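You operate a simulated robot arm through the tools that you are given. There is no shell and no other tool. Be economical: measure what you need, move in short steps, check, and stop when the job is done.

The job below is to be done with a simulated robot arm. You get a single attempt, and the scene is never put back.

Task
Put things in order on the top of table w. At the end: the white tiny follower stands where the white bottle (marked "Q423") stood; the white bottle from the top of table w stands where the teal cup stood; the small purple brush stands on top of the beige curd block; the teal cup stands where the small purple brush stood; whatever was shut is shut again. Leave all else as you found it, and nothing knocked over.

Only the result counts: the job must be done as asked and must still hold three seconds after the hand-in. Knocking over, shifting, dropping, spilling or breaking anything else fails it.

Robot
A 7-joint arm with a two-finger parallel gripper, fixed in place. Base frame: the origin is at the foot of the arm, x ahead of it, y to its left, z up; the work surface is at about z = 0. Lengths are in mm, angles in rad, forces in N, time in s.
With the tool pointing down near the work surface it reaches from about 220 to 580 mm from the base axis. Its first joint turns from -1.152 to 1.152 rad. Payload 2.5 kg.
Tool frame: the origin (TCP) lies between the finger pads and is the grasp point; the fingertips stand 23 mm ahead of it; z points along the fingers, y is the line along which they close. Largest opening 94 mm; finger width 38, thickness 10; the body of the gripper, 54 by 96 mm, starts 39 mm behind the TCP.
Orientation is that of the tool frame in the base frame, as a unit quaternion [w, x, y, z]. With the fingers straight down and closing along the base's y, the tool's x points along the base's -x, its y along +y and its z along -z.

Tools
- The arm moves only by the tool jog_arm. Its arguments are lists of equal length, an entry for each row: "grip": the closure in counts, from 0 (fully open) to 255 (shut); "linear": the shift along the tool's x, y, z in units of 25 mm (1.0 is 25 mm), a list of three; "rotation": the turn, a rotation vector about the tool's x, y, z in units of 8 degrees (1.0 is 8 degrees), a list of three. In form: {"grip": [grip, ...], "linear": [[x, y, z], ...], "rotation": [[ax, ay, az], ...]}. A call has 1 to 12 rows; each row shifts and turns the commanded pose from where the row before left it, along the tool's axes as they then stand. A call with a number of a shift or a turn outside -1 to 1 is refused whole. A row lasts 0.2 s, in which the tool goes at most 50 mm and 0.15 rad; a call with a longer step from one row to the next is refused whole, and so is a gripper value outside its range. Where a pose cannot be reached the arm comes as near as it can. A force on the tool above 40 N (or 10 N above the force at the start of the call, whichever is more), or a blocked arm, ends the call early, and 0.2 s more pass. Each finger travels about 108 mm/s and halts on what it meets, pressing with about 34 N; the grip force reading is that of the motor and also rises with nothing between the fingers. The clock runs only during rows and for 0.2 s after the last one: add rows that do not move to give the fingers time. The reply holds the time, the measured pose of the TCP, the force on the tool along the base axes, the opening and the grip force, in the units named above and with some noise, with the torque about the TCP (base axes, N m) and any sound that the robot's microphone picked up.
- Cameras (640 x 400 px; columns grow to the right, rows downward): "scene" is fixed at [103.5, -398.1, 542.5]; the picture's right is [0.88, -0.47, 0.00], its down [-0.31, -0.58, -0.75] and it looks along [0.35, 0.67, -0.66] (base axes); focal length 214 px, centre (320, 200). "wrist" rides on the gripper at [86, 16, -75] in the tool frame; the picture's right is [-0.18, 0.98, 0.00], its down [-0.58, -0.11, -0.81] and it looks along [-0.79, -0.15, 0.59] (tool axes); focal length 243 px, centre (320, 200). There is no depth. A picture from a camera that has moved, and an enlarged one, comes with that camera's place and axes in the base frame and with its lens. The place of the scene camera against the robot may be out by one fixed shift of up to 18 mm in any direction.
- snapshot(camera): a new picture of that camera. No time passes.
- close_up(camera, box): a new picture of the part [left, top, right, bottom] of that camera's present view, enlarged. No time passes.
- close_job(): hands the job in; it is judged then, once.

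Go step by step. Nothing tells you positions but the pictures and the camera data: compare them with the known pose of the tool, close in by small moves and look again before you grip or let go. The budget is 120 turns and 76 pictures, counting those below and the enlarged ones. Unless the task says otherwise, let go and move clear before handing in, and close with one line.

The tools are called after ">>>" as a command line: name --argument value ..., lists and objects as JSON in quotes. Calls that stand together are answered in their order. jog_arm: Moves the arm, as the interface text tells. Its arguments: {"type":"object","properties":{"grip":{"type":"array","items":{"type":"number"}},"linear":{"type":"array","items":{"type":"array","items":{"type":"number"}}},"rotation":{"type":"array","items":{"type":"array","items":{"type":"number"}}}},"required":["grip","linear","rotation"]} The other tools are called the same way: snapshot (camera) takes a picture; close_up (camera, box) takes an enlarged picture of a part of a camera's view; close_job () hands the job in.

At the start:

```text
time: 0.0
tcp_pos: [423.2, -88.3, 368.7]
tcp_rot: [0.0, 0.0, 1.0, 0.0]
wrist_force: [-0.3, 0.1, -0.2]
ft_torque: [-0.03, 0.0, 0.04]
grip_width: 94.2
gripper_force: 0.0
```

scene: 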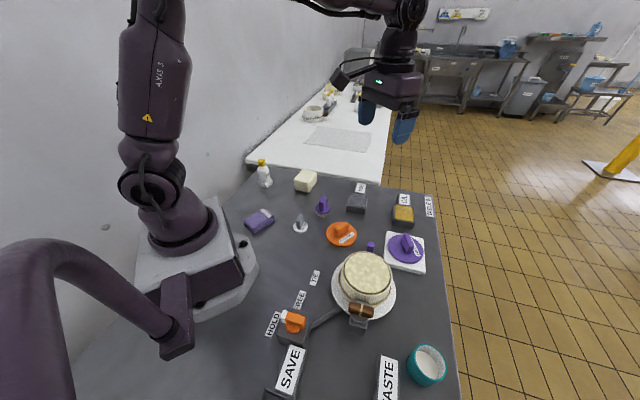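
wrist: 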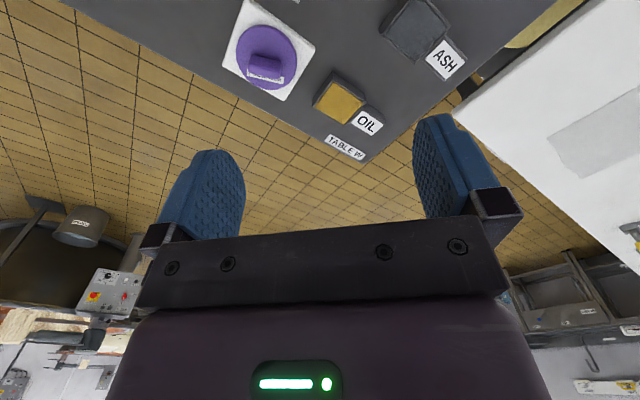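

I see a cluttered table with a bottle, a white block, small items, a cake, lids, and a teal cup. I'll enlarge the scene to identify each item.

>>> close_up --camera "scene" --box '[230, 150, 350, 240]'

>>> close_up --camera "scene" --box '[310, 170, 450, 280]'

>>> close_up --camera "scene" --box '[250, 250, 460, 400]'

>>> close_up --camera "scene" --box '[240, 60, 400, 180]'

```text
4.44 times, centred on (290, 195) of scene
camera zoom: at [103.5, -398.1, 542.5], right [0.88, -0.47, 0.0], down [-0.31, -0.58, -0.75], along [0.35, 0.67, -0.66], focal length 953 px, centre (453, 222)
```

zoom: 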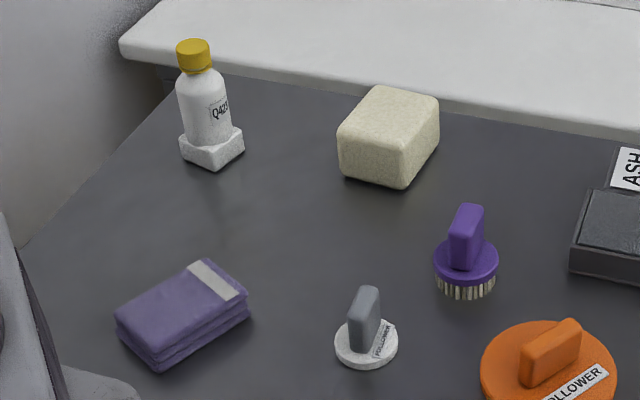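

```text
3.64 times, centred on (380, 225) of scene
camera zoom: at [103.5, -398.1, 542.5], right [0.88, -0.47, 0.0], down [-0.31, -0.58, -0.75], along [0.35, 0.67, -0.66], focal length 780 px, centre (102, 109)
```

zoom: 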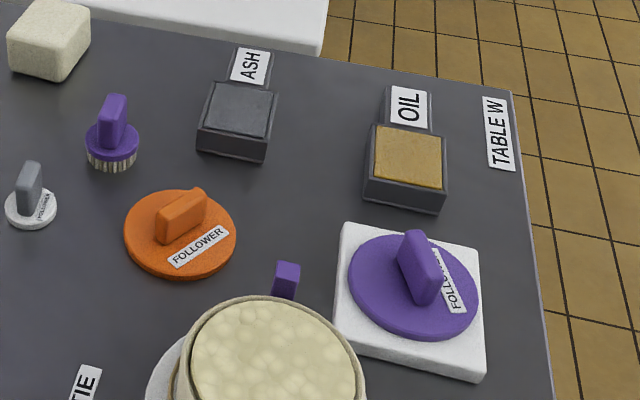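

```text
2.67 times, centred on (355, 325) of scene
camera zoom: at [103.5, -398.1, 542.5], right [0.88, -0.47, 0.0], down [-0.31, -0.58, -0.75], along [0.35, 0.67, -0.66], focal length 572 px, centre (227, -133)
```

zoom: 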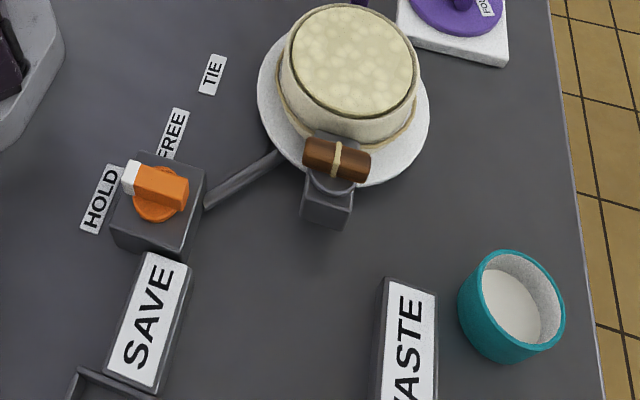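

```text
3.33 times, centred on (320, 120) of scene
camera zoom: at [103.5, -398.1, 542.5], right [0.88, -0.47, 0.0], down [-0.31, -0.58, -0.75], along [0.35, 0.67, -0.66], focal length 715 px, centre (320, 467)
```

zoom: 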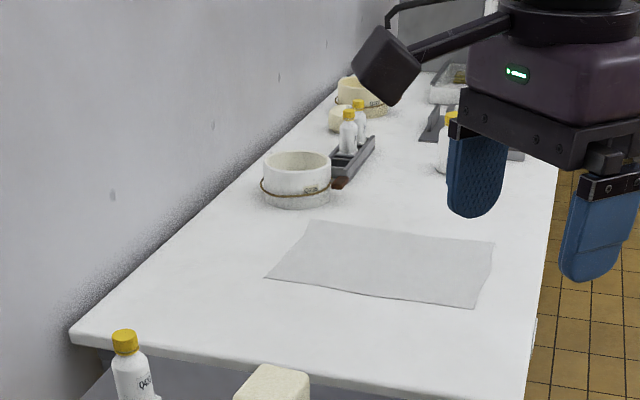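

The plan, in order: brush onto the curd block, cup to the brush's spot, bottle to the cup's spot, follower to the bottle's spot. First I'll move to a tilted viewpoint so the wrist camera can survey that area.

>>> jog_arm --grip '[0, 0, 0, 0, 0, 0, 0, 0, 0, 0, 0, 0]' --linear '[[0.615, 0.84, 0.595], [0.615, 0.84, 0.595], [0.615, 0.84, 0.595], [0.615, 0.84, 0.595], [0.615, 0.84, 0.595], [0.615, 0.84, 0.595], [0.615, 0.84, 0.595], [0.615, 0.84, 0.595], [0, 0, 0], [0, 0, 0], [0, 0, 0], [0, 0, 0]]' --rotation '[[0, 0, 0], [0, 0, 0], [0, 0, 0], [0, 0, 0], [0, 0, 0], [0, 0, 0], [0, 0, 0], [0, 0, 0], [0, 1, 0], [0, 1, 0], [0, 1, 0], [0, 1, 0]]'

>>> snapshot --camera "wrist"

```text
time: 2.6
tcp_pos: [298.8, 80.7, 250.6]
tcp_rot: [-0.276, 0.0, 0.961, 0.0]
wrist_force: [-0.9, -0.6, 0.6]
ft_torque: [0.02, 0.0, 0.02]
grip_width: 94.0
gripper_force: 0.0
```

```text
69 pictures are left
camera wrist: at [265.8, 95.9, 358.9], right [0.16, 0.98, -0.1], down [0.92, -0.11, 0.37], along [0.36, -0.15, -0.92], focal length 243 px, centre (320, 200)
```

wrist: 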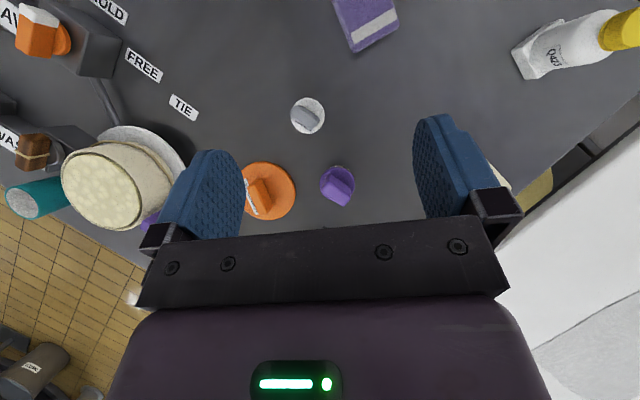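

The whole layout is visible from here. I'll enlarge the brush, follower and bottle to locate them.

>>> close_up --camera "wrist" --box '[240, 80, 400, 220]'

>>> close_up --camera "wrist" --box '[500, 0, 640, 90]'

```text
2.86 times, centred on (320, 150) of wrist
camera zoom: at [265.8, 95.9, 358.9], right [0.16, 0.98, -0.1], down [0.92, -0.11, 0.37], along [0.36, -0.15, -0.92], focal length 693 px, centre (320, 343)
```

zoom: 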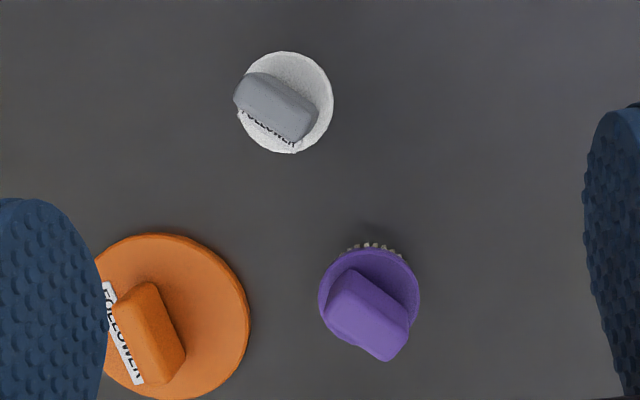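

```text
4.44 times, centred on (570, 45) of wrist
camera zoom: at [265.8, 95.9, 358.9], right [0.16, 0.98, -0.1], down [0.92, -0.11, 0.37], along [0.36, -0.15, -0.92], focal length 1078 px, centre (-791, 889)
```

zoom: 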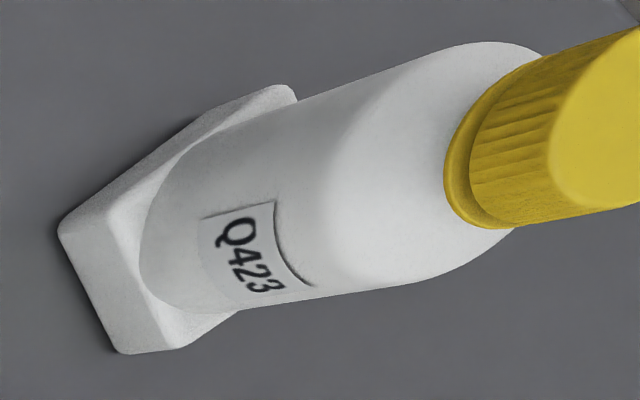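

Estimates so far: brush near (369, 71), disc top at about z 30 and handle top at about 65–75; follower near (276, 42). I'll straighten the tool and go above the brush for a closer look.

>>> jog_arm --grip '[0, 0, 0, 0, 0, 0, 0, 0, 0, 0]' --linear '[[0, 0, 0], [0, 0, 0], [0, 0, 0], [0, 0, 0], [-0.56, -0.078, 0.965], [-0.56, -0.078, 0.965], [-0.56, -0.078, 0.965], [-0.56, -0.078, 0.965], [-0.56, -0.078, 0.965], [0, 0, 0]]' --rotation '[[0, -1, 0], [0, -1, 0], [0, -1, 0], [0, -1, 0], [0, 0, 0], [0, 0, 0], [0, 0, 0], [0, 0, 0], [0, 0, 0], [0, 0, 0]]'

>>> snapshot --camera "wrist"

```text
time: 4.8
tcp_pos: [369.4, 71.3, 129.4]
tcp_rot: [-0.001, 0.0, 1.0, 0.0]
wrist_force: [1.0, -0.1, 0.0]
ft_torque: [-0.03, 0.0, -0.02]
grip_width: 93.9
gripper_force: 0.1
```

```text
66 pictures are left
camera wrist: at [282.4, 86.0, 203.5], right [0.18, 0.98, 0.0], down [0.58, -0.11, 0.81], along [0.79, -0.15, -0.59], focal length 243 px, centre (320, 200)
```

wrist: 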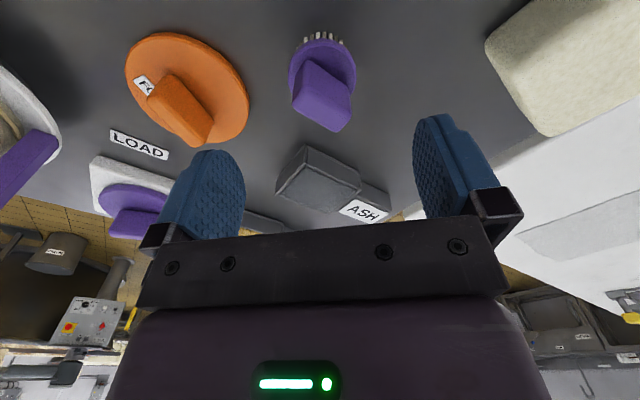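

>>> close_up --camera "wrist" --box '[260, 20, 380, 140]'

```text
3.33 times, centred on (320, 80) of wrist
camera zoom: at [282.4, 86.0, 203.5], right [0.18, 0.98, 0.0], down [0.58, -0.11, 0.81], along [0.79, -0.15, -0.59], focal length 809 px, centre (320, 600)
```

zoom: 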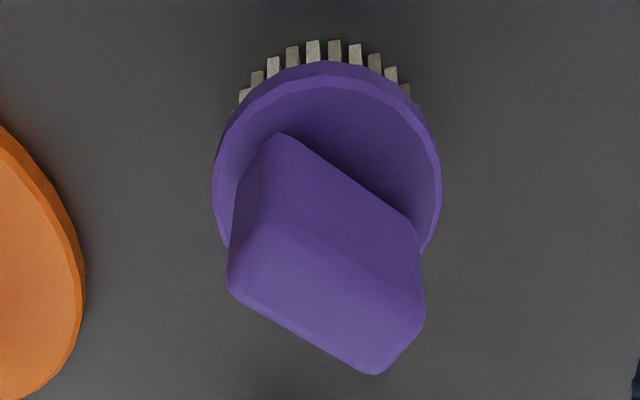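

The brush handle is about 33 x 16 mm, its long axis at roughly 46° from x, centred at (369, 71). I'll turn the tool to match, lower it and check before gripping.

>>> jog_arm --grip '[110, 110, 110, 110, 110, 110, 110, 110, 110]' --linear '[[0, 0, 0], [0, 0, 0], [0, 0, 0], [0, 0, 0], [0, 0, 0], [0, 0, 0], [0, 0, 0.7], [0, 0, 0.7], [0, 0, 0]]' --rotation '[[0, 0, -0.958], [0, 0, -0.958], [0, 0, -0.958], [0, 0, -0.958], [0, 0, -0.958], [0, 0, -0.958], [0, 0, 0], [0, 0, 0], [0, 0, 0]]'

>>> snapshot --camera "wrist"

```text
time: 6.8
tcp_pos: [369.2, 69.6, 94.6]
tcp_rot: [0.0, -0.391, 0.921, 0.0]
wrist_force: [0.4, 0.6, -0.5]
ft_torque: [-0.01, 0.0, -0.01]
grip_width: 53.5
gripper_force: 0.1
```

```text
64 pictures are left
camera wrist: at [297.4, 18.9, 168.3], right [-0.58, 0.81, 0.0], down [0.48, 0.34, 0.81], along [0.66, 0.47, -0.59], focal length 243 px, centre (320, 200)
```

wrist: 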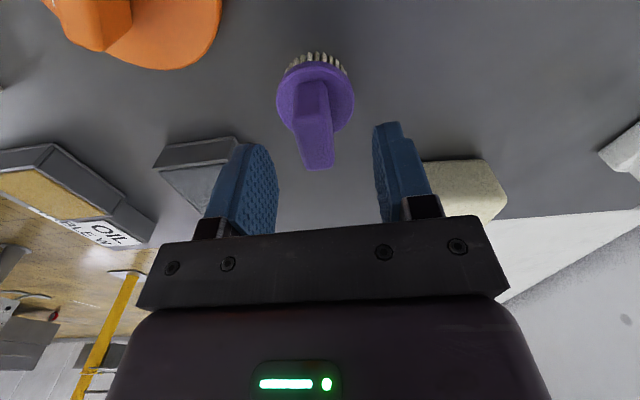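

The handle lines up, about 1–2 mm off centre. I'll correct that, lower to z≈60 and close.

>>> jog_arm --grip '[110, 110, 110, 190, 255, 255, 255]' --linear '[[0, -0.05, 0.69], [0, 0, 0.69], [0, 0, 0], [0, 0, 0], [0, 0, 0], [0, 0, 0], [0, 0, 0]]' --rotation '[[0, 0, 0], [0, 0, 0], [0, 0, 0], [0, 0, 0], [0, 0, 0], [0, 0, 0], [0, 0, 0]]'

>>> snapshot --camera "wrist"

```text
time: 8.4
tcp_pos: [369.9, 71.0, 60.3]
tcp_rot: [0.0, -0.39, 0.921, 0.0]
wrist_force: [-0.7, 0.3, 0.2]
ft_torque: [-0.01, 0.0, -0.01]
grip_width: 19.4
gripper_force: 34.4
```

```text
63 pictures are left
camera wrist: at [298.2, 18.8, 133.9], right [-0.58, 0.82, 0.0], down [0.48, 0.34, 0.81], along [0.66, 0.47, -0.59], focal length 243 px, centre (320, 200)
```

wrist: 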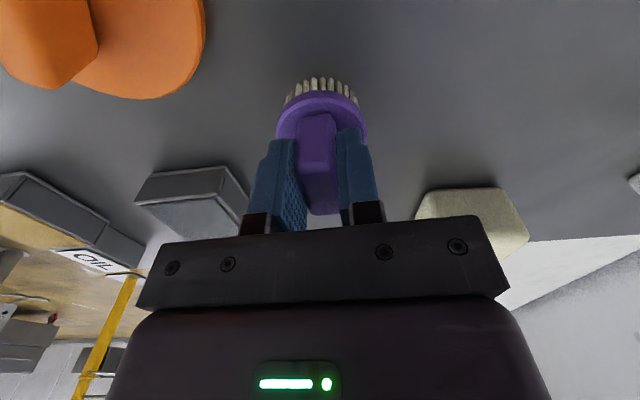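

The grip is firm at 19.4 mm. I'll lift 100 mm and look at the curd block.

>>> jog_arm --grip '[255, 255, 255, 255, 255, 255]' --linear '[[0, 0, -0.4], [0, 0, -0.9], [0, 0, -0.9], [0, 0, -0.9], [0, 0, -0.9], [0, 0, 0]]' --rotation '[[0, 0, 0], [0, 0, 0], [0, 0, 0], [0, 0, 0], [0, 0, 0], [0, 0, 0]]'

>>> snapshot --camera "wrist"

>>> close_up --camera "scene" --box '[260, 130, 380, 220]'

```text
time: 9.8
tcp_pos: [369.7, 69.9, 159.2]
tcp_rot: [0.0, -0.39, 0.921, 0.0]
wrist_force: [0.4, 0.3, -1.0]
ft_torque: [0.01, 0.03, 0.0]
grip_width: 19.5
gripper_force: 33.6
```

```text
62 pictures are left
camera wrist: at [298.2, 17.9, 234.2], right [-0.58, 0.82, 0.0], down [0.48, 0.34, 0.81], along [0.66, 0.47, -0.59], focal length 243 px, centre (320, 200)
```

wrist: 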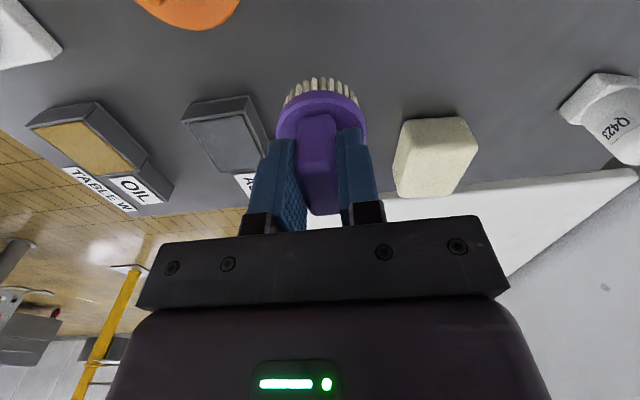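

```text
4.44 times, centred on (320, 175) of scene
camera zoom: at [103.5, -398.1, 542.5], right [0.88, -0.47, 0.0], down [-0.31, -0.58, -0.75], along [0.35, 0.67, -0.66], focal length 953 px, centre (320, 311)
```

zoom: 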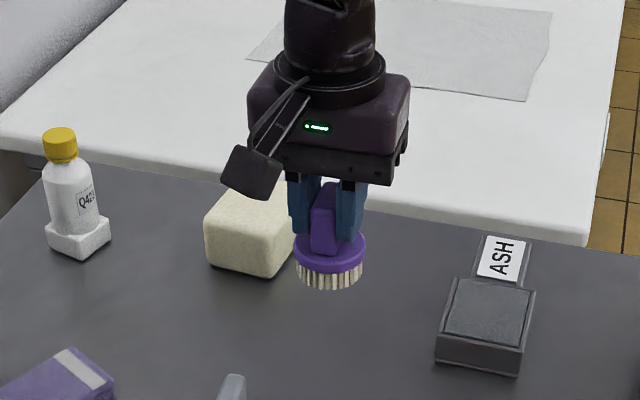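

>>> close_up --camera "wrist" --box '[370, 100, 490, 210]'

```text
3.64 times, centred on (430, 155) of wrist
camera zoom: at [298.2, 17.9, 234.2], right [-0.58, 0.82, 0.0], down [0.48, 0.34, 0.81], along [0.66, 0.47, -0.59], focal length 882 px, centre (-80, 364)
```

zoom: 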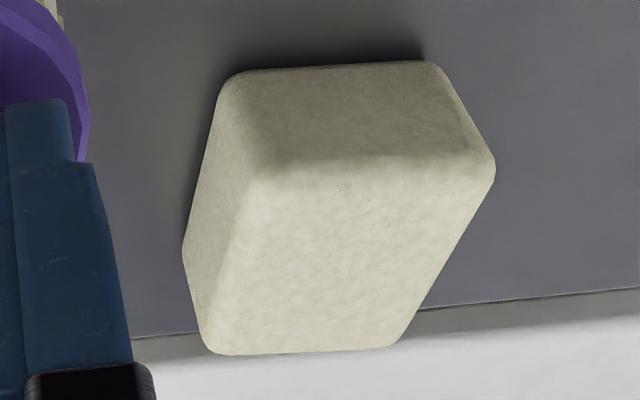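

The curd block top is centred near (392, 247) and is about 44 mm high. I'll carry the brush over it at the present height and check.

>>> jog_arm --grip '[255, 255, 255, 255, 255, 255, 255, 255]' --linear '[[-0.814, 0.614, 0], [-0.814, 0.614, 0], [-0.814, 0.614, 0], [-0.814, 0.614, 0], [-0.814, 0.614, 0], [-0.814, 0.614, 0], [-0.814, 0.614, 0], [0, 0, 0]]' --rotation '[[0, 0, 0], [0, 0, 0], [0, 0, 0], [0, 0, 0], [0, 0, 0], [0, 0, 0], [0, 0, 0], [0, 0, 0]]'

>>> snapshot --camera "wrist"

>>> close_up --camera "scene" --box '[250, 120, 370, 210]'

```text
time: 11.6
tcp_pos: [390.5, 248.3, 161.2]
tcp_rot: [-0.001, -0.391, 0.921, 0.0]
wrist_force: [-0.3, -0.1, -1.7]
ft_torque: [0.02, -0.02, 0.01]
grip_width: 19.4
gripper_force: 34.0
```

```text
59 pictures are left
camera wrist: at [319.9, 196.9, 235.0], right [-0.58, 0.82, 0.0], down [0.48, 0.34, 0.81], along [0.66, 0.47, -0.59], focal length 243 px, centre (320, 200)
```

wrist: 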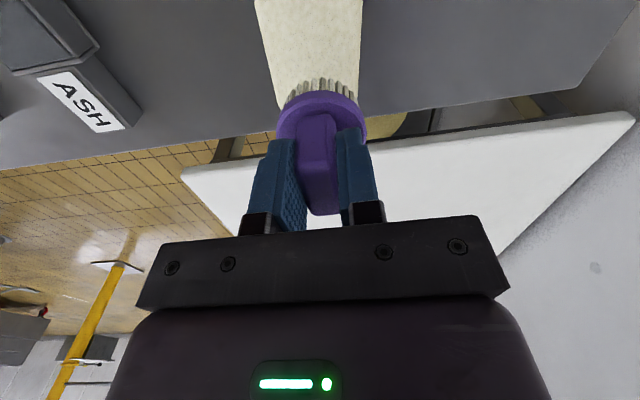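

```text
4.44 times, centred on (310, 165) of scene
camera zoom: at [103.5, -398.1, 542.5], right [0.88, -0.47, 0.0], down [-0.31, -0.58, -0.75], along [0.35, 0.67, -0.66], focal length 953 px, centre (364, 356)
```

zoom: 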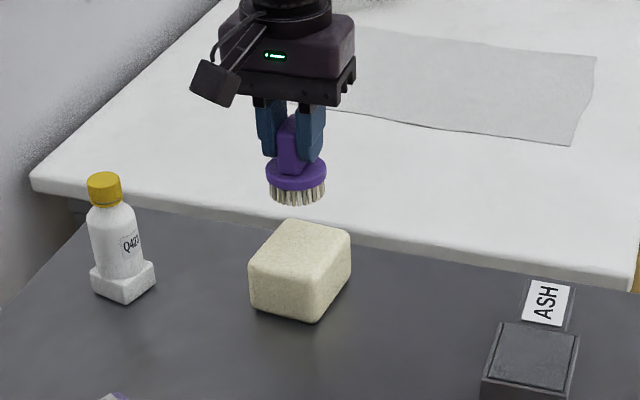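

The brush is centred above the block in both views. I'll lower to about 8 mm above the predicted contact height, then creep down watching the force.

>>> jog_arm --grip '[255, 255, 255, 255]' --linear '[[0, 0, 0.9], [0, 0, 0.7], [0, 0, 0.2], [0, 0, 0]]' --rotation '[[0, 0, 0], [0, 0, 0], [0, 0, 0], [0, 0, 0]]'

>>> close_up --camera "scene" --box '[270, 140, 350, 200]'

```text
time: 12.6
tcp_pos: [392.8, 248.1, 115.9]
tcp_rot: [0.0, -0.392, 0.92, 0.0]
wrist_force: [0.0, -1.1, -1.6]
ft_torque: [0.02, -0.03, 0.0]
grip_width: 19.3
gripper_force: 34.0
```

```text
6.67 times, centred on (310, 170) of scene
camera zoom: at [103.5, -398.1, 542.5], right [0.88, -0.47, 0.0], down [-0.31, -0.58, -0.75], along [0.35, 0.67, -0.66], focal length 1430 px, centre (387, 400)
```

zoom: 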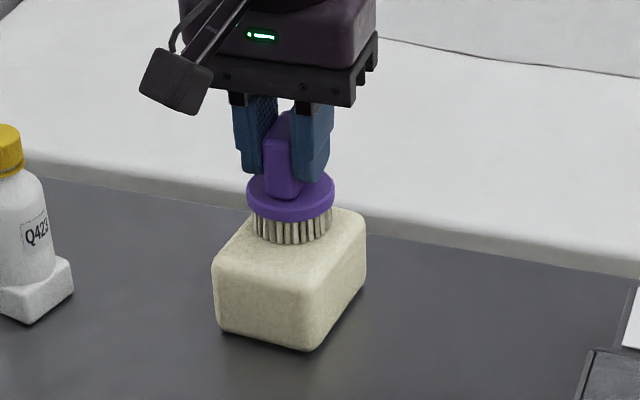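

The brush is about 10 mm above the block. I'll creep down in small steps.

>>> jog_arm --grip '[255, 255, 255, 255]' --linear '[[0, 0, 0.16], [0, 0, 0.08], [0, 0, 0.08], [0, 0, 0]]' --rotation '[[0, 0, 0], [0, 0, 0], [0, 0, 0], [0, 0, 0]]'

>>> jog_arm --grip '[255, 255]' --linear '[[0, 0, 0.06], [0, 0, 0]]' --rotation '[[0, 0, 0], [0, 0, 0]]'

>>> jog_arm --grip '[255, 255]' --linear '[[0, 0, 0.05], [0, 0, 0]]' --rotation '[[0, 0, 0], [0, 0, 0]]'

```text
time: 13.6
tcp_pos: [394.7, 248.6, 109.5]
tcp_rot: [0.005, -0.391, 0.92, 0.001]
wrist_force: [6.9, 3.6, 27.3]
ft_torque: [0.2, -0.3, 0.0]
grip_width: 19.3
gripper_force: 33.6
```

```text
time: 14.2
tcp_pos: [394.7, 248.5, 108.8]
tcp_rot: [0.004, -0.391, 0.921, 0.001]
wrist_force: [4.7, 2.9, 30.7]
ft_torque: [0.18, -0.21, -0.01]
grip_width: 19.3
gripper_force: 33.6
```

```text
time: 14.7
tcp_pos: [393.4, 247.2, 109.0]
tcp_rot: [0.003, -0.39, 0.921, 0.001]
wrist_force: [-3.6, -1.8, 6.2]
ft_torque: [-0.13, 0.19, 0.01]
grip_width: 19.3
gripper_force: 34.2
stopped in row 2: the force on the tool passed its limit at 43 N (the readings are from after the stop); the commanded pose is now the measured one
```

The brush touched down at about z 109, with the last step pressing a little hard. I'll check before opening.

>>> close_up --camera "scene" --box '[270, 140, 350, 200]'

```text
6.67 times, centred on (310, 170) of scene
camera zoom: at [103.4, -398.1, 542.5], right [0.88, -0.47, 0.0], down [-0.31, -0.58, -0.75], along [0.35, 0.67, -0.66], focal length 1430 px, centre (387, 400)
```

zoom: 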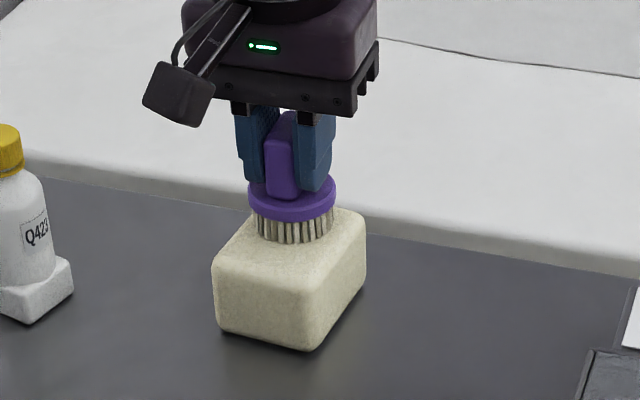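

The block hasn't moved and the brush sits on it. I'll release and rise straight up.

>>> jog_arm --grip '[230, 200, 160, 130, 110, 110, 110, 110, 110]' --linear '[[0, 0, 0], [0, 0, 0], [0, 0, 0], [0, 0, 0], [0, 0, -0.3], [0, 0, -0.9], [0, 0, -1], [0, 0, -1], [0, 0, 0]]' --rotation '[[0, 0, 0], [0, 0, 0], [0, 0, 0], [0, 0, 0], [0, 0, 0], [0, 0, 0], [0, 0, 0], [0, 0, 0], [0, 0, 0]]'

>>> close_up --camera "scene" --box '[230, 120, 370, 240]'

>>> snapshot --camera "wrist"

```text
time: 16.6
tcp_pos: [394.2, 248.6, 189.7]
tcp_rot: [0.004, -0.39, 0.921, 0.0]
wrist_force: [0.1, 0.0, -0.4]
ft_torque: [-0.01, -0.01, -0.02]
grip_width: 53.6
gripper_force: 0.1
```

```text
3.33 times, centred on (300, 180) of scene
camera zoom: at [103.5, -398.1, 542.5], right [0.88, -0.47, 0.0], down [-0.31, -0.58, -0.75], along [0.35, 0.67, -0.66], focal length 715 px, centre (387, 267)
```

zoom: 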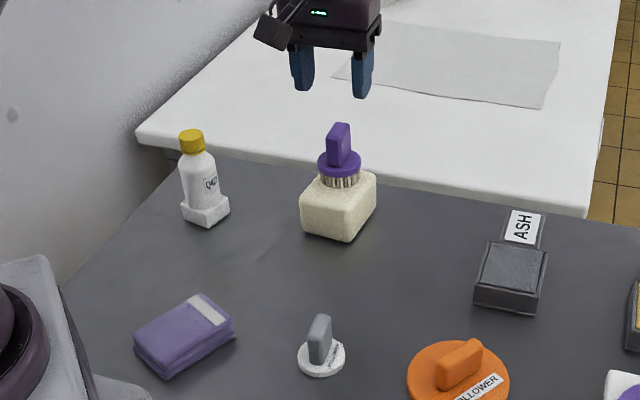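

```text
54 pictures are left
camera wrist: at [321.5, 197.1, 263.6], right [-0.58, 0.82, 0.0], down [0.48, 0.34, 0.81], along [0.66, 0.47, -0.59], focal length 243 px, centre (320, 200)
```

wrist: 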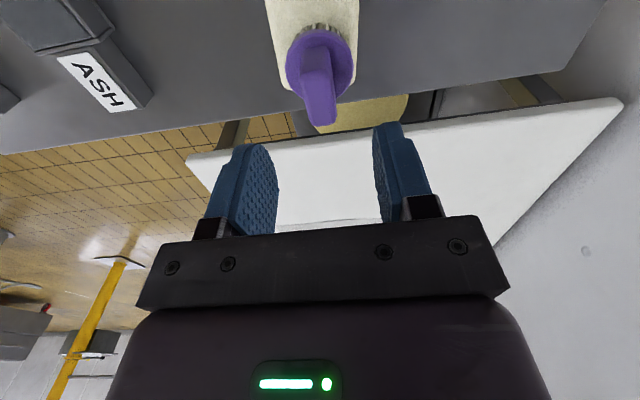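

The brush stands on the curd block. Next is the cup: I'll rise and turn the tool toward its side of the table.

>>> jog_arm --grip '[0, 0, 0, 0, 0, 0, 0, 0, 0, 0, 0, 0]' --linear '[[0, 0, -0.17], [0, 0, -0.17], [0, 0, -0.17], [0, 0, -0.17], [0, 0, -0.17], [0, 0, -0.17], [0, 0, -0.17], [0, 0, -0.17], [0, 0, -0.17], [0, 0, -0.17], [0, 0, -0.17], [0, 0, -0.17]]' --rotation '[[0, 0, 1], [0, 0, 1], [0, 0, 1], [0, 0, 1], [0, 0, 1], [0, 0, 1], [0, 0, 1], [0, 0, 1], [0, 0, 1], [0, 0, 1], [0, 0, 1], [0, 0, 1]]'

```text
time: 19.2
tcp_pos: [393.8, 247.7, 238.3]
tcp_rot: [0.003, 0.425, 0.905, 0.004]
wrist_force: [0.1, -0.9, 0.5]
ft_torque: [0.0, -0.01, -0.03]
grip_width: 94.0
gripper_force: 0.0
```

I'll correct a half-degree tilt and travel toward the cup.

>>> jog_arm --grip '[0, 0, 0, 0, 0, 0, 0, 0, 0, 0]' --linear '[[-0.7825, -0.961, 0], [-0.7825, -0.961, 0], [-0.7825, -0.961, 0], [-0.7825, -0.961, 0], [-0.7825, -0.961, 0], [-0.7825, -0.961, 0], [-0.7825, -0.961, 0], [-0.7825, -0.961, 0], [-0.7825, -0.961, 0], [-0.7825, -0.961, 0]]' --rotation '[[0.07, 0.014, 0], [0, 0, 0], [0, 0, 0], [0, 0, 0], [0, 0, 0], [0, 0, 0], [0, 0, 0], [0, 0, 0], [0, 0, 0], [0, 0, 0]]'

>>> jog_arm --grip '[0, 0, 0, 0, 0, 0, 0, 0, 0, 0]' --linear '[[-0.7825, -0.961, 0], [-0.7825, -0.961, 0], [-0.7825, -0.961, 0], [-0.7825, -0.961, 0], [-0.7825, -0.961, 0], [-0.7825, -0.961, 0], [-0.7825, -0.961, 0], [-0.7825, -0.961, 0], [-0.7825, -0.961, 0], [0, 0, 0]]' --rotation '[[0, 0, 0], [0, 0, 0], [0, 0, 0], [0, 0, 0], [0, 0, 0], [0, 0, 0], [0, 0, 0], [0, 0, 0], [0, 0, 0], [0, 0, 0]]'

>>> snapshot --camera "wrist"

```text
time: 21.4
tcp_pos: [337.0, -56.2, 238.7]
tcp_rot: [-0.001, 0.422, 0.906, 0.0]
wrist_force: [0.1, -0.5, 0.4]
ft_torque: [-0.02, -0.01, 0.0]
grip_width: 94.1
gripper_force: 0.1
```

```text
time: 23.6
tcp_pos: [285.0, -330.3, 237.9]
tcp_rot: [-0.001, 0.423, 0.906, 0.0]
wrist_force: [-0.4, 0.4, 0.8]
ft_torque: [0.03, 0.01, -0.02]
grip_width: 94.1
gripper_force: 0.1
```

```text
53 pictures are left
camera wrist: at [241.1, -254.8, 311.9], right [0.87, 0.49, 0.0], down [0.29, -0.51, 0.81], along [0.39, -0.7, -0.59], focal length 243 px, centre (320, 200)
```

wrist: 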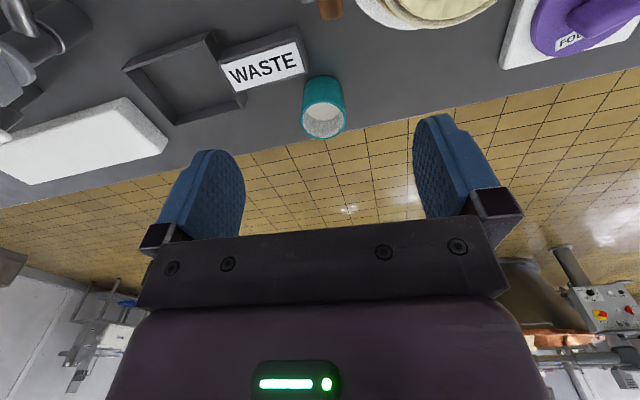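

>>> close_up --camera "wrist" --box '[270, 60, 380, 150]'

```text
4.44 times, centred on (325, 105) of wrist
camera zoom: at [241.1, -254.8, 311.9], right [0.87, 0.49, 0.0], down [0.29, -0.51, 0.81], along [0.39, -0.7, -0.59], focal length 1078 px, centre (298, 622)
```

zoom: 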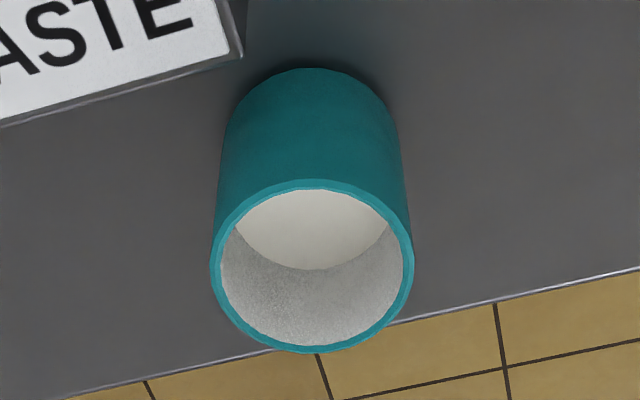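

The cup appears to be near (332, -410), but my two diameter estimates disagree. I'll check with a scene enlargement.

>>> close_up --camera "scene" --box '[380, 320, 470, 400]'

```text
5.00 times, centred on (425, 360) of scene
camera zoom: at [103.4, -398.1, 542.5], right [0.88, -0.47, 0.0], down [-0.31, -0.58, -0.75], along [0.35, 0.67, -0.66], focal length 1072 px, centre (-205, -600)
```

zoom: 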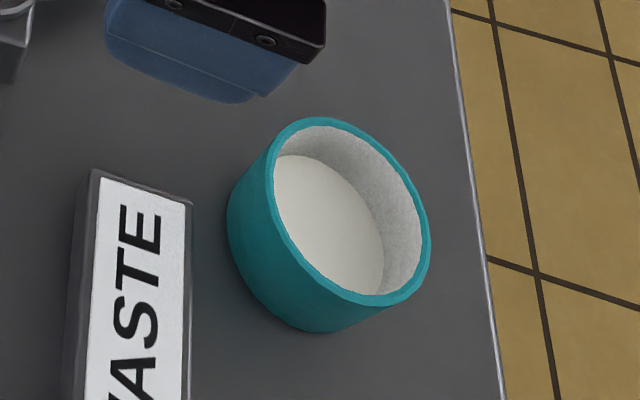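

Both views now agree: cup diameter about 56, height about 57, centre near (332, -410). I'll move above it with the fingers partly open.

>>> jog_arm --grip '[40, 40, 40, 40, 40, 40, 40]' --linear '[[-0.609, -0.101, 0.853], [-0.609, -0.101, 0.853], [-0.609, -0.101, 0.853], [-0.609, -0.101, 0.853], [-0.609, -0.101, 0.853], [-0.609, -0.101, 0.853], [0, 0, 0]]' --rotation '[[0, 0, 0], [0, 0, 0], [0, 0, 0], [0, 0, 0], [0, 0, 0], [0, 0, 0], [0, 0, 0]]'

>>> snapshot --camera "wrist"

>>> close_up --camera "scene" --box '[360, 300, 480, 400]'

```text
time: 25.2
tcp_pos: [329.2, -411.3, 111.0]
tcp_rot: [0.0, 0.424, 0.906, -0.001]
wrist_force: [1.2, -0.3, 0.2]
ft_torque: [0.06, -0.01, -0.02]
grip_width: 79.0
gripper_force: 0.1
```

```text
50 pictures are left
camera wrist: at [286.0, -334.4, 185.1], right [0.87, 0.49, 0.0], down [0.29, -0.51, 0.81], along [0.39, -0.7, -0.59], focal length 243 px, centre (320, 200)
```

wrist: 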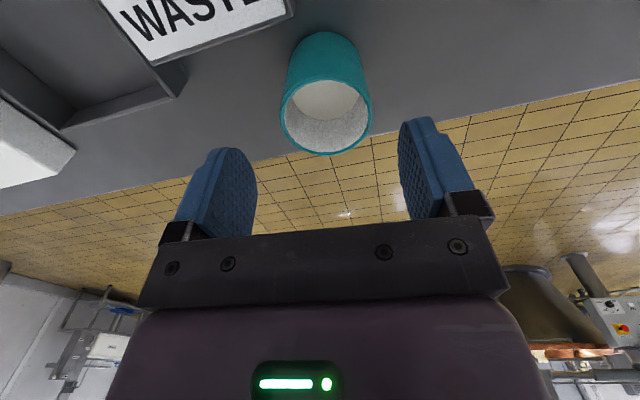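

```text
4.00 times, centred on (420, 350) of scene
camera zoom: at [103.5, -398.1, 542.5], right [0.88, -0.47, 0.0], down [-0.31, -0.58, -0.75], along [0.35, 0.67, -0.66], focal length 858 px, centre (-80, -400)
```

zoom: 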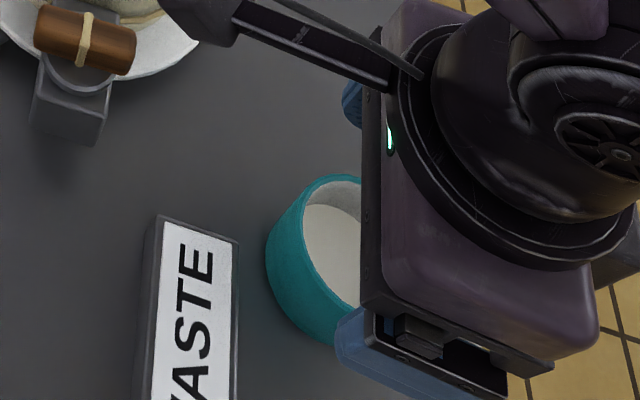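

A small sideways correction of 2.8 mm, then I'll descend around the cup and look.

>>> jog_arm --grip '[40, 40, 40, 40, 40, 40]' --linear '[[-0.03, 0.11, 0], [0, 0, 0.71], [0, 0, 0.71], [0, 0, 0.71], [0, 0, 0.71], [0, 0, 0]]' --rotation '[[0, 0, 0], [0, 0, 0], [0, 0, 0], [0, 0, 0], [0, 0, 0], [0, 0, 0]]'

>>> snapshot --camera "wrist"

```text
time: 26.6
tcp_pos: [331.4, -408.7, 41.8]
tcp_rot: [0.0, 0.422, 0.907, -0.001]
wrist_force: [-0.4, -0.1, 0.1]
ft_torque: [0.05, 0.0, 0.04]
grip_width: 78.9
gripper_force: 0.1
```

```text
48 pictures are left
camera wrist: at [288.5, -333.1, 114.3], right [0.87, 0.49, 0.0], down [0.29, -0.51, 0.81], along [0.39, -0.7, -0.59], focal length 243 px, centre (320, 200)
```

wrist: 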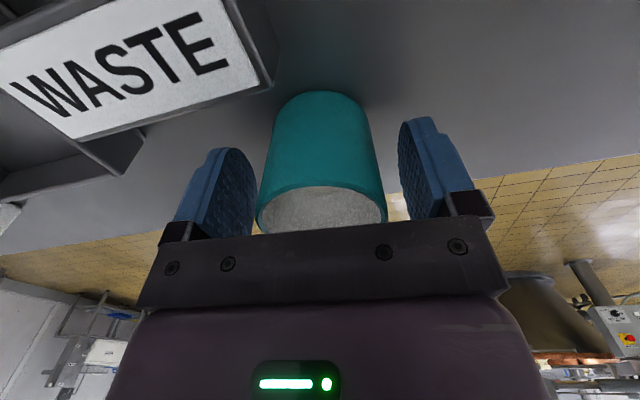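

The cup is centred sideways and lies about 3 mm farther out along the reach. I'll nudge outward and close gently.

>>> jog_arm --grip '[40, 60, 80, 100, 120, 140, 140]' --linear '[[-0.11, 0, 0], [0, 0, 0], [0, 0, 0], [0, 0, 0], [0, 0, 0], [0, 0, 0], [0, 0, 0]]' --rotation '[[0, 0, 0], [0, 0, 0], [0, 0, 0], [0, 0, 0], [0, 0, 0], [0, 0, 0], [0, 0, 0]]'

```text
time: 28.2
tcp_pos: [333.9, -410.8, 40.7]
tcp_rot: [0.0, 0.422, 0.906, 0.0]
wrist_force: [-0.5, 0.1, -0.3]
ft_torque: [0.02, 0.03, -0.03]
grip_width: 54.8
gripper_force: 33.4
```

The cup is gripped at 54.8 mm. I'll lift it smoothly and check.

>>> jog_arm --grip '[170, 170, 170, 170, 170, 170, 170, 170, 170, 170]' --linear '[[0, 0, -0.1], [0, 0, -0.3], [0, 0, -0.6], [0, 0, -0.8], [0, 0, -0.8], [0, 0, -0.8], [0, 0, -0.8], [0, 0, -0.8], [0, 0, -0.5], [0, 0, -0.2]]' --rotation '[[0, 0, 0], [0, 0, 0], [0, 0, 0], [0, 0, 0], [0, 0, 0], [0, 0, 0], [0, 0, 0], [0, 0, 0], [0, 0, 0], [0, 0, 0]]'

>>> snapshot --camera "scene"

```text
time: 30.4
tcp_pos: [334.5, -412.7, 183.4]
tcp_rot: [0.0, 0.423, 0.906, -0.001]
wrist_force: [-0.1, -1.3, -0.8]
ft_torque: [0.01, -0.01, -0.01]
grip_width: 54.8
gripper_force: 33.5
```

```text
47 pictures are left
```

scene: 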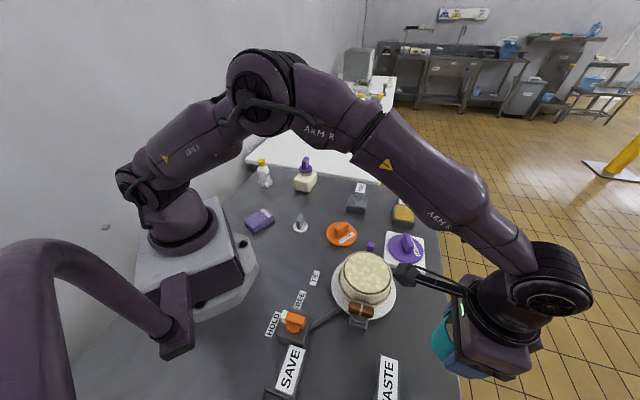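

The cup is held level. I'll carry it to the brush's old spot at (369.5, 70.5).

>>> jog_arm --grip '[170, 170, 170, 170, 170, 170, 170, 170, 170, 170]' --linear '[[0.277, 0.269, 0], [0.554, 0.538, 0], [0.762, 0.74, 0], [0.762, 0.74, 0], [0.762, 0.74, 0], [0.762, 0.74, 0], [0.762, 0.74, 0], [0.762, 0.74, 0], [0.762, 0.74, 0], [0.762, 0.74, 0]]' --rotation '[[0, 0, 0], [0, 0, 0], [0, 0, 0], [0, 0, 0], [0, 0, 0], [0, 0, 0], [0, 0, 0], [0, 0, 0], [0, 0, 0], [0, 0, 0]]'

>>> jog_arm --grip '[170, 170, 170, 170, 170, 170, 170, 170, 170, 170, 170]' --linear '[[0.762, 0.74, 0], [0.762, 0.74, 0], [0.762, 0.74, 0], [0.762, 0.74, 0], [0.762, 0.74, 0], [0.762, 0.74, 0], [0.762, 0.74, 0], [0.762, 0.74, 0], [0.554, 0.538, 0], [0.277, 0.269, 0], [0, 0, 0]]' --rotation '[[0, 0, 0], [0, 0, 0], [0, 0, 0], [0, 0, 0], [0, 0, 0], [0, 0, 0], [0, 0, 0], [0, 0, 0], [0, 0, 0], [0, 0, 0], [0, 0, 0]]'

>>> snapshot --camera "wrist"

>>> snapshot --camera "scene"

```text
time: 32.6
tcp_pos: [349.3, -169.7, 184.8]
tcp_rot: [0.0, 0.423, 0.906, -0.001]
wrist_force: [0.9, 0.4, -0.6]
ft_torque: [-0.02, -0.02, 0.01]
grip_width: 55.2
gripper_force: 33.4
```

```text
time: 35.0
tcp_pos: [367.8, 70.6, 183.8]
tcp_rot: [-0.001, 0.423, 0.906, 0.0]
wrist_force: [-1.0, 0.2, -1.2]
ft_torque: [0.0, -0.03, 0.02]
grip_width: 54.9
gripper_force: 33.9
```

```text
46 pictures are left
camera wrist: at [325.4, 147.3, 257.1], right [0.87, 0.49, 0.0], down [0.29, -0.51, 0.81], along [0.39, -0.7, -0.59], focal length 243 px, centre (320, 200)
```

wrist: 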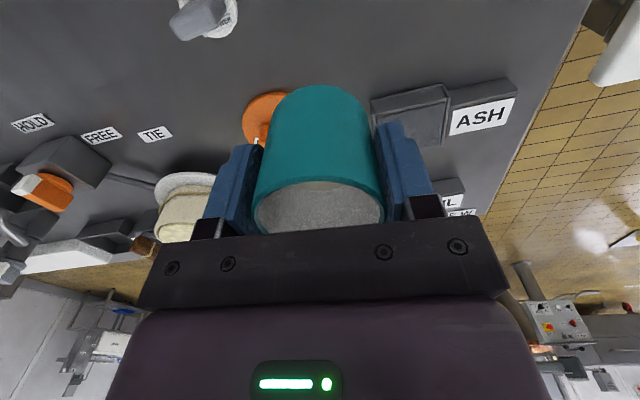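

```text
45 pictures are left
```

scene: 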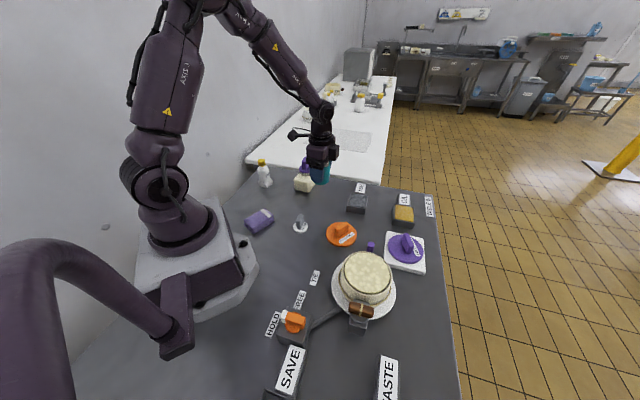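

The cup is above the brush's spot within about 1 mm. I'll lower it to just above the table.

>>> jog_arm --grip '[170, 170, 170, 170, 170, 170, 170, 170, 170, 170]' --linear '[[0, 0, 0.3], [0, 0, 0.7], [0, 0, 0.8], [0, 0, 0.8], [0, 0, 0.8], [0, 0, 0.8], [0, 0, 0.7], [0, 0, 0.4], [0, 0, 0.2], [0, 0, 0]]' --rotation '[[0, 0, 0], [0, 0, 0], [0, 0, 0], [0, 0, 0], [0, 0, 0], [0, 0, 0], [0, 0, 0], [0, 0, 0], [0, 0, 0], [0, 0, 0]]'

>>> close_up --camera "scene" --box '[280, 160, 380, 240]'

```text
time: 37.2
tcp_pos: [368.3, 70.6, 43.4]
tcp_rot: [-0.001, 0.422, 0.907, -0.002]
wrist_force: [-0.2, 0.3, -2.0]
ft_torque: [0.0, -0.01, 0.0]
grip_width: 54.8
gripper_force: 34.2
```

```text
5.00 times, centred on (330, 200) of scene
camera zoom: at [103.5, -398.1, 542.5], right [0.88, -0.47, 0.0], down [-0.31, -0.58, -0.75], along [0.35, 0.67, -0.66], focal length 1072 px, centre (270, 200)
```

zoom: 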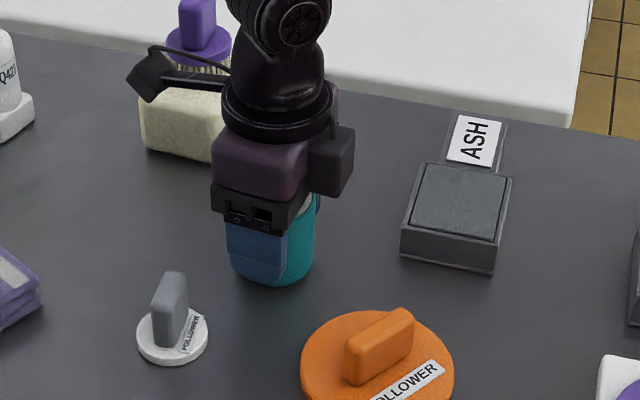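

I'll creep down the last couple of millimetres.

>>> jog_arm --grip '[170, 170, 170]' --linear '[[0, 0, 0.05], [0, 0, 0.03], [0, 0, 0]]' --rotation '[[0, 0, 0], [0, 0, 0], [0, 0, 0]]'

```text
time: 38.0
tcp_pos: [368.3, 71.2, 43.5]
tcp_rot: [-0.001, 0.423, 0.906, -0.001]
wrist_force: [-0.7, -0.1, -0.5]
ft_torque: [-0.01, -0.01, 0.01]
grip_width: 55.0
gripper_force: 34.0
```

>>> jog_arm --grip '[170, 170]' --linear '[[0, 0, 0.04], [0, 0, 0]]' --rotation '[[0, 0, 0], [0, 0, 0]]'

```text
time: 38.6
tcp_pos: [368.5, 71.0, 42.6]
tcp_rot: [0.0, 0.422, 0.906, 0.0]
wrist_force: [0.4, -0.1, -0.9]
ft_torque: [0.02, -0.02, -0.02]
grip_width: 54.9
gripper_force: 33.7
```

Still no contact. I'll lower another millimetre.

>>> jog_arm --grip '[170, 170]' --linear '[[0, 0, 0.04], [0, 0, 0]]' --rotation '[[0, 0, 0], [0, 0, 0]]'

```text
time: 39.2
tcp_pos: [368.1, 70.1, 41.3]
tcp_rot: [-0.001, 0.423, 0.906, -0.001]
wrist_force: [0.0, 0.4, -1.5]
ft_torque: [-0.03, -0.02, -0.02]
grip_width: 54.7
gripper_force: 34.3
```

>>> jog_arm --grip '[170, 170]' --linear '[[0, 0, 0.03], [0, 0, 0]]' --rotation '[[0, 0, 0], [0, 0, 0]]'

```text
time: 39.9
tcp_pos: [368.4, 70.3, 40.1]
tcp_rot: [-0.001, 0.423, 0.906, -0.001]
wrist_force: [-3.6, -1.3, 11.2]
ft_torque: [0.05, 0.06, 0.0]
grip_width: 54.8
gripper_force: 34.0
```

Contact made. I'll open evenly and rise clear.

>>> jog_arm --grip '[105, 95, 80, 60, 40, 40, 40, 40, 40, 40, 40]' --linear '[[0, 0, 0], [0, 0, 0], [0, 0, 0], [0, 0, 0], [0, 0, 0], [0, 0, 0], [0, 0, -0.4], [0, 0, -0.9], [0, 0, -1], [0, 0, -1], [0, 0, -1]]' --rotation '[[0, 0, 0], [0, 0, 0], [0, 0, 0], [0, 0, 0], [0, 0, 0], [0, 0, 0], [0, 0, 0], [0, 0, 0], [0, 0, 0], [0, 0, 0], [0, 0, 0]]'

>>> snapshot --camera "wrist"

>>> snapshot --camera "scene"

```text
time: 42.2
tcp_pos: [369.1, 68.7, 148.8]
tcp_rot: [-0.001, 0.423, 0.906, -0.002]
wrist_force: [-0.2, -0.1, -0.3]
ft_torque: [0.02, 0.02, -0.02]
grip_width: 79.2
gripper_force: 0.1
```

```text
43 pictures are left
camera wrist: at [326.9, 146.3, 222.5], right [0.87, 0.49, 0.0], down [0.29, -0.51, 0.81], along [0.39, -0.7, -0.59], focal length 243 px, centre (320, 200)
```

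wrist: 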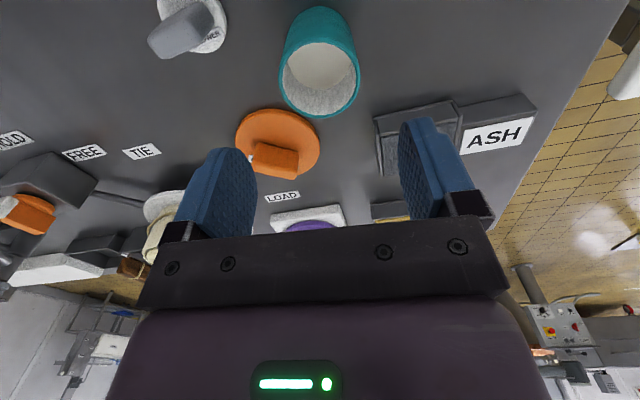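

```text
42 pictures are left
```

scene: 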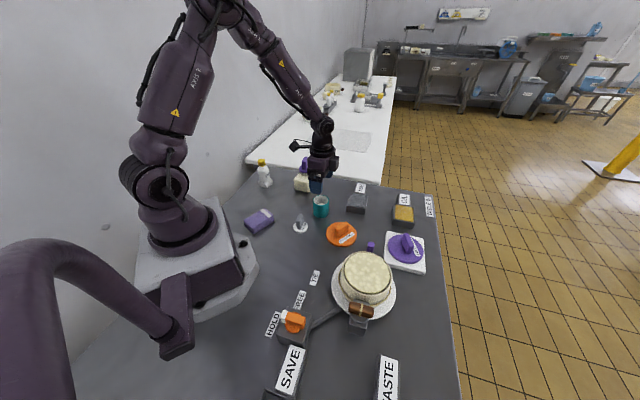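

The cup stands on the brush's spot. Next is the bottle: I'll rise and turn the tool back toward its side.

>>> jog_arm --grip '[0, 0, 0, 0, 0, 0, 0, 0, 0, 0, 0, 0]' --linear '[[0, 0, -0.4], [0, 0, -0.4], [0, 0, -0.4], [0, 0, -0.4], [0, 0, -0.4], [0, 0, -0.4], [0, 0, -0.4], [0, 0, -0.4], [0, 0, -0.4], [0, 0, -0.4], [0, 0, -0.4], [0, 0, -0.4]]' --rotation '[[0, 0, -1], [0, 0, -1], [0, 0, -1], [0, 0, -1], [0, 0, -1], [0, 0, -1], [0, 0, -1], [0, 0, -1], [0, 0, -1], [0, 0, -1], [0, 0, -1], [0, 0, -1]]'

```text
time: 44.9
tcp_pos: [368.4, 69.9, 268.0]
tcp_rot: [0.0, -0.391, 0.92, -0.001]
wrist_force: [0.5, -0.5, 0.1]
ft_torque: [0.0, -0.01, -0.01]
grip_width: 94.0
gripper_force: 0.1
```

I'll move sideways to a viewpoint near the bottle.

>>> jog_arm --grip '[0, 0, 0, 0, 0, 0, 0, 0, 0, 0, 0, 0]' --linear '[[-0.176, 0.943, 0], [-0.176, 0.943, 0], [-0.176, 0.943, 0], [-0.176, 0.943, 0], [-0.176, 0.943, 0], [-0.176, 0.943, 0], [-0.176, 0.943, 0], [-0.176, 0.943, 0], [-0.176, 0.943, 0], [-0.176, 0.943, 0], [-0.176, 0.943, 0], [0, 0, 0]]' --rotation '[[0, 0, 0], [0, 0, 0], [0, 0, 0], [0, 0, 0], [0, 0, 0], [0, 0, 0], [0, 0, 0], [0, 0, 0], [0, 0, 0], [0, 0, 0], [0, 0, 0], [0, 0, 0]]'

>>> snapshot --camera "wrist"

```text
time: 47.5
tcp_pos: [216.4, 285.6, 266.6]
tcp_rot: [-0.001, -0.391, 0.921, -0.001]
wrist_force: [-0.3, -0.2, -0.1]
ft_torque: [-0.01, 0.01, 0.02]
grip_width: 94.2
gripper_force: 0.0
```

```text
41 pictures are left
camera wrist: at [144.3, 235.3, 341.3], right [-0.58, 0.82, 0.0], down [0.48, 0.34, 0.8], along [0.66, 0.47, -0.59], focal length 243 px, centre (320, 200)
```

wrist: 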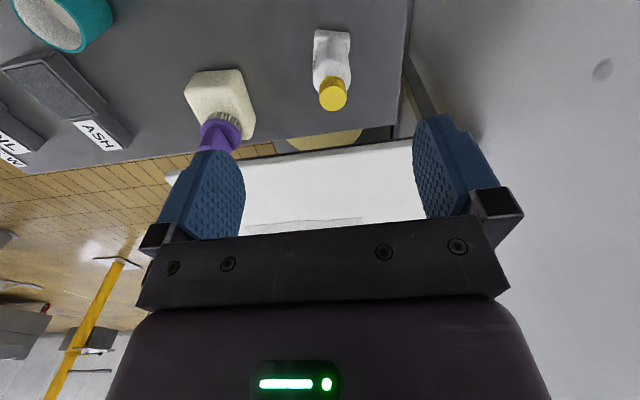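

>>> close_up --camera "wrist" --box '[290, 15, 380, 120]'

>>> close_up --camera "scene" --box '[245, 150, 285, 195]'

```text
3.81 times, centred on (335, 68) of wrist
camera zoom: at [144.3, 235.3, 341.3], right [-0.58, 0.82, 0.0], down [0.48, 0.34, 0.8], along [0.66, 0.47, -0.59], focal length 924 px, centre (263, 705)
```

zoom: 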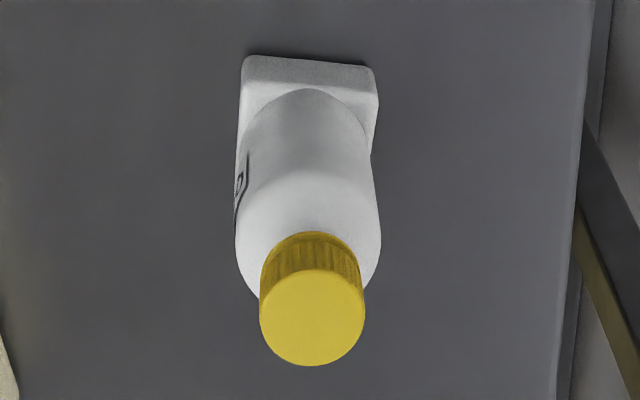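

```text
8.89 times, centred on (265, 172) of scene
camera zoom: at [103.5, -398.1, 542.5], right [0.88, -0.47, 0.0], down [-0.31, -0.58, -0.75], along [0.35, 0.67, -0.66], focal length 1906 px, centre (809, 444)
```

zoom: 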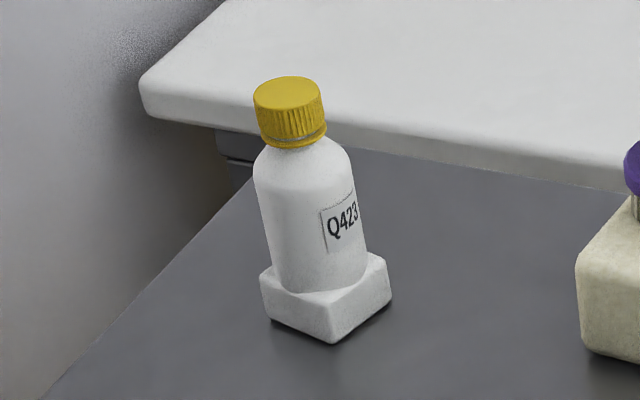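

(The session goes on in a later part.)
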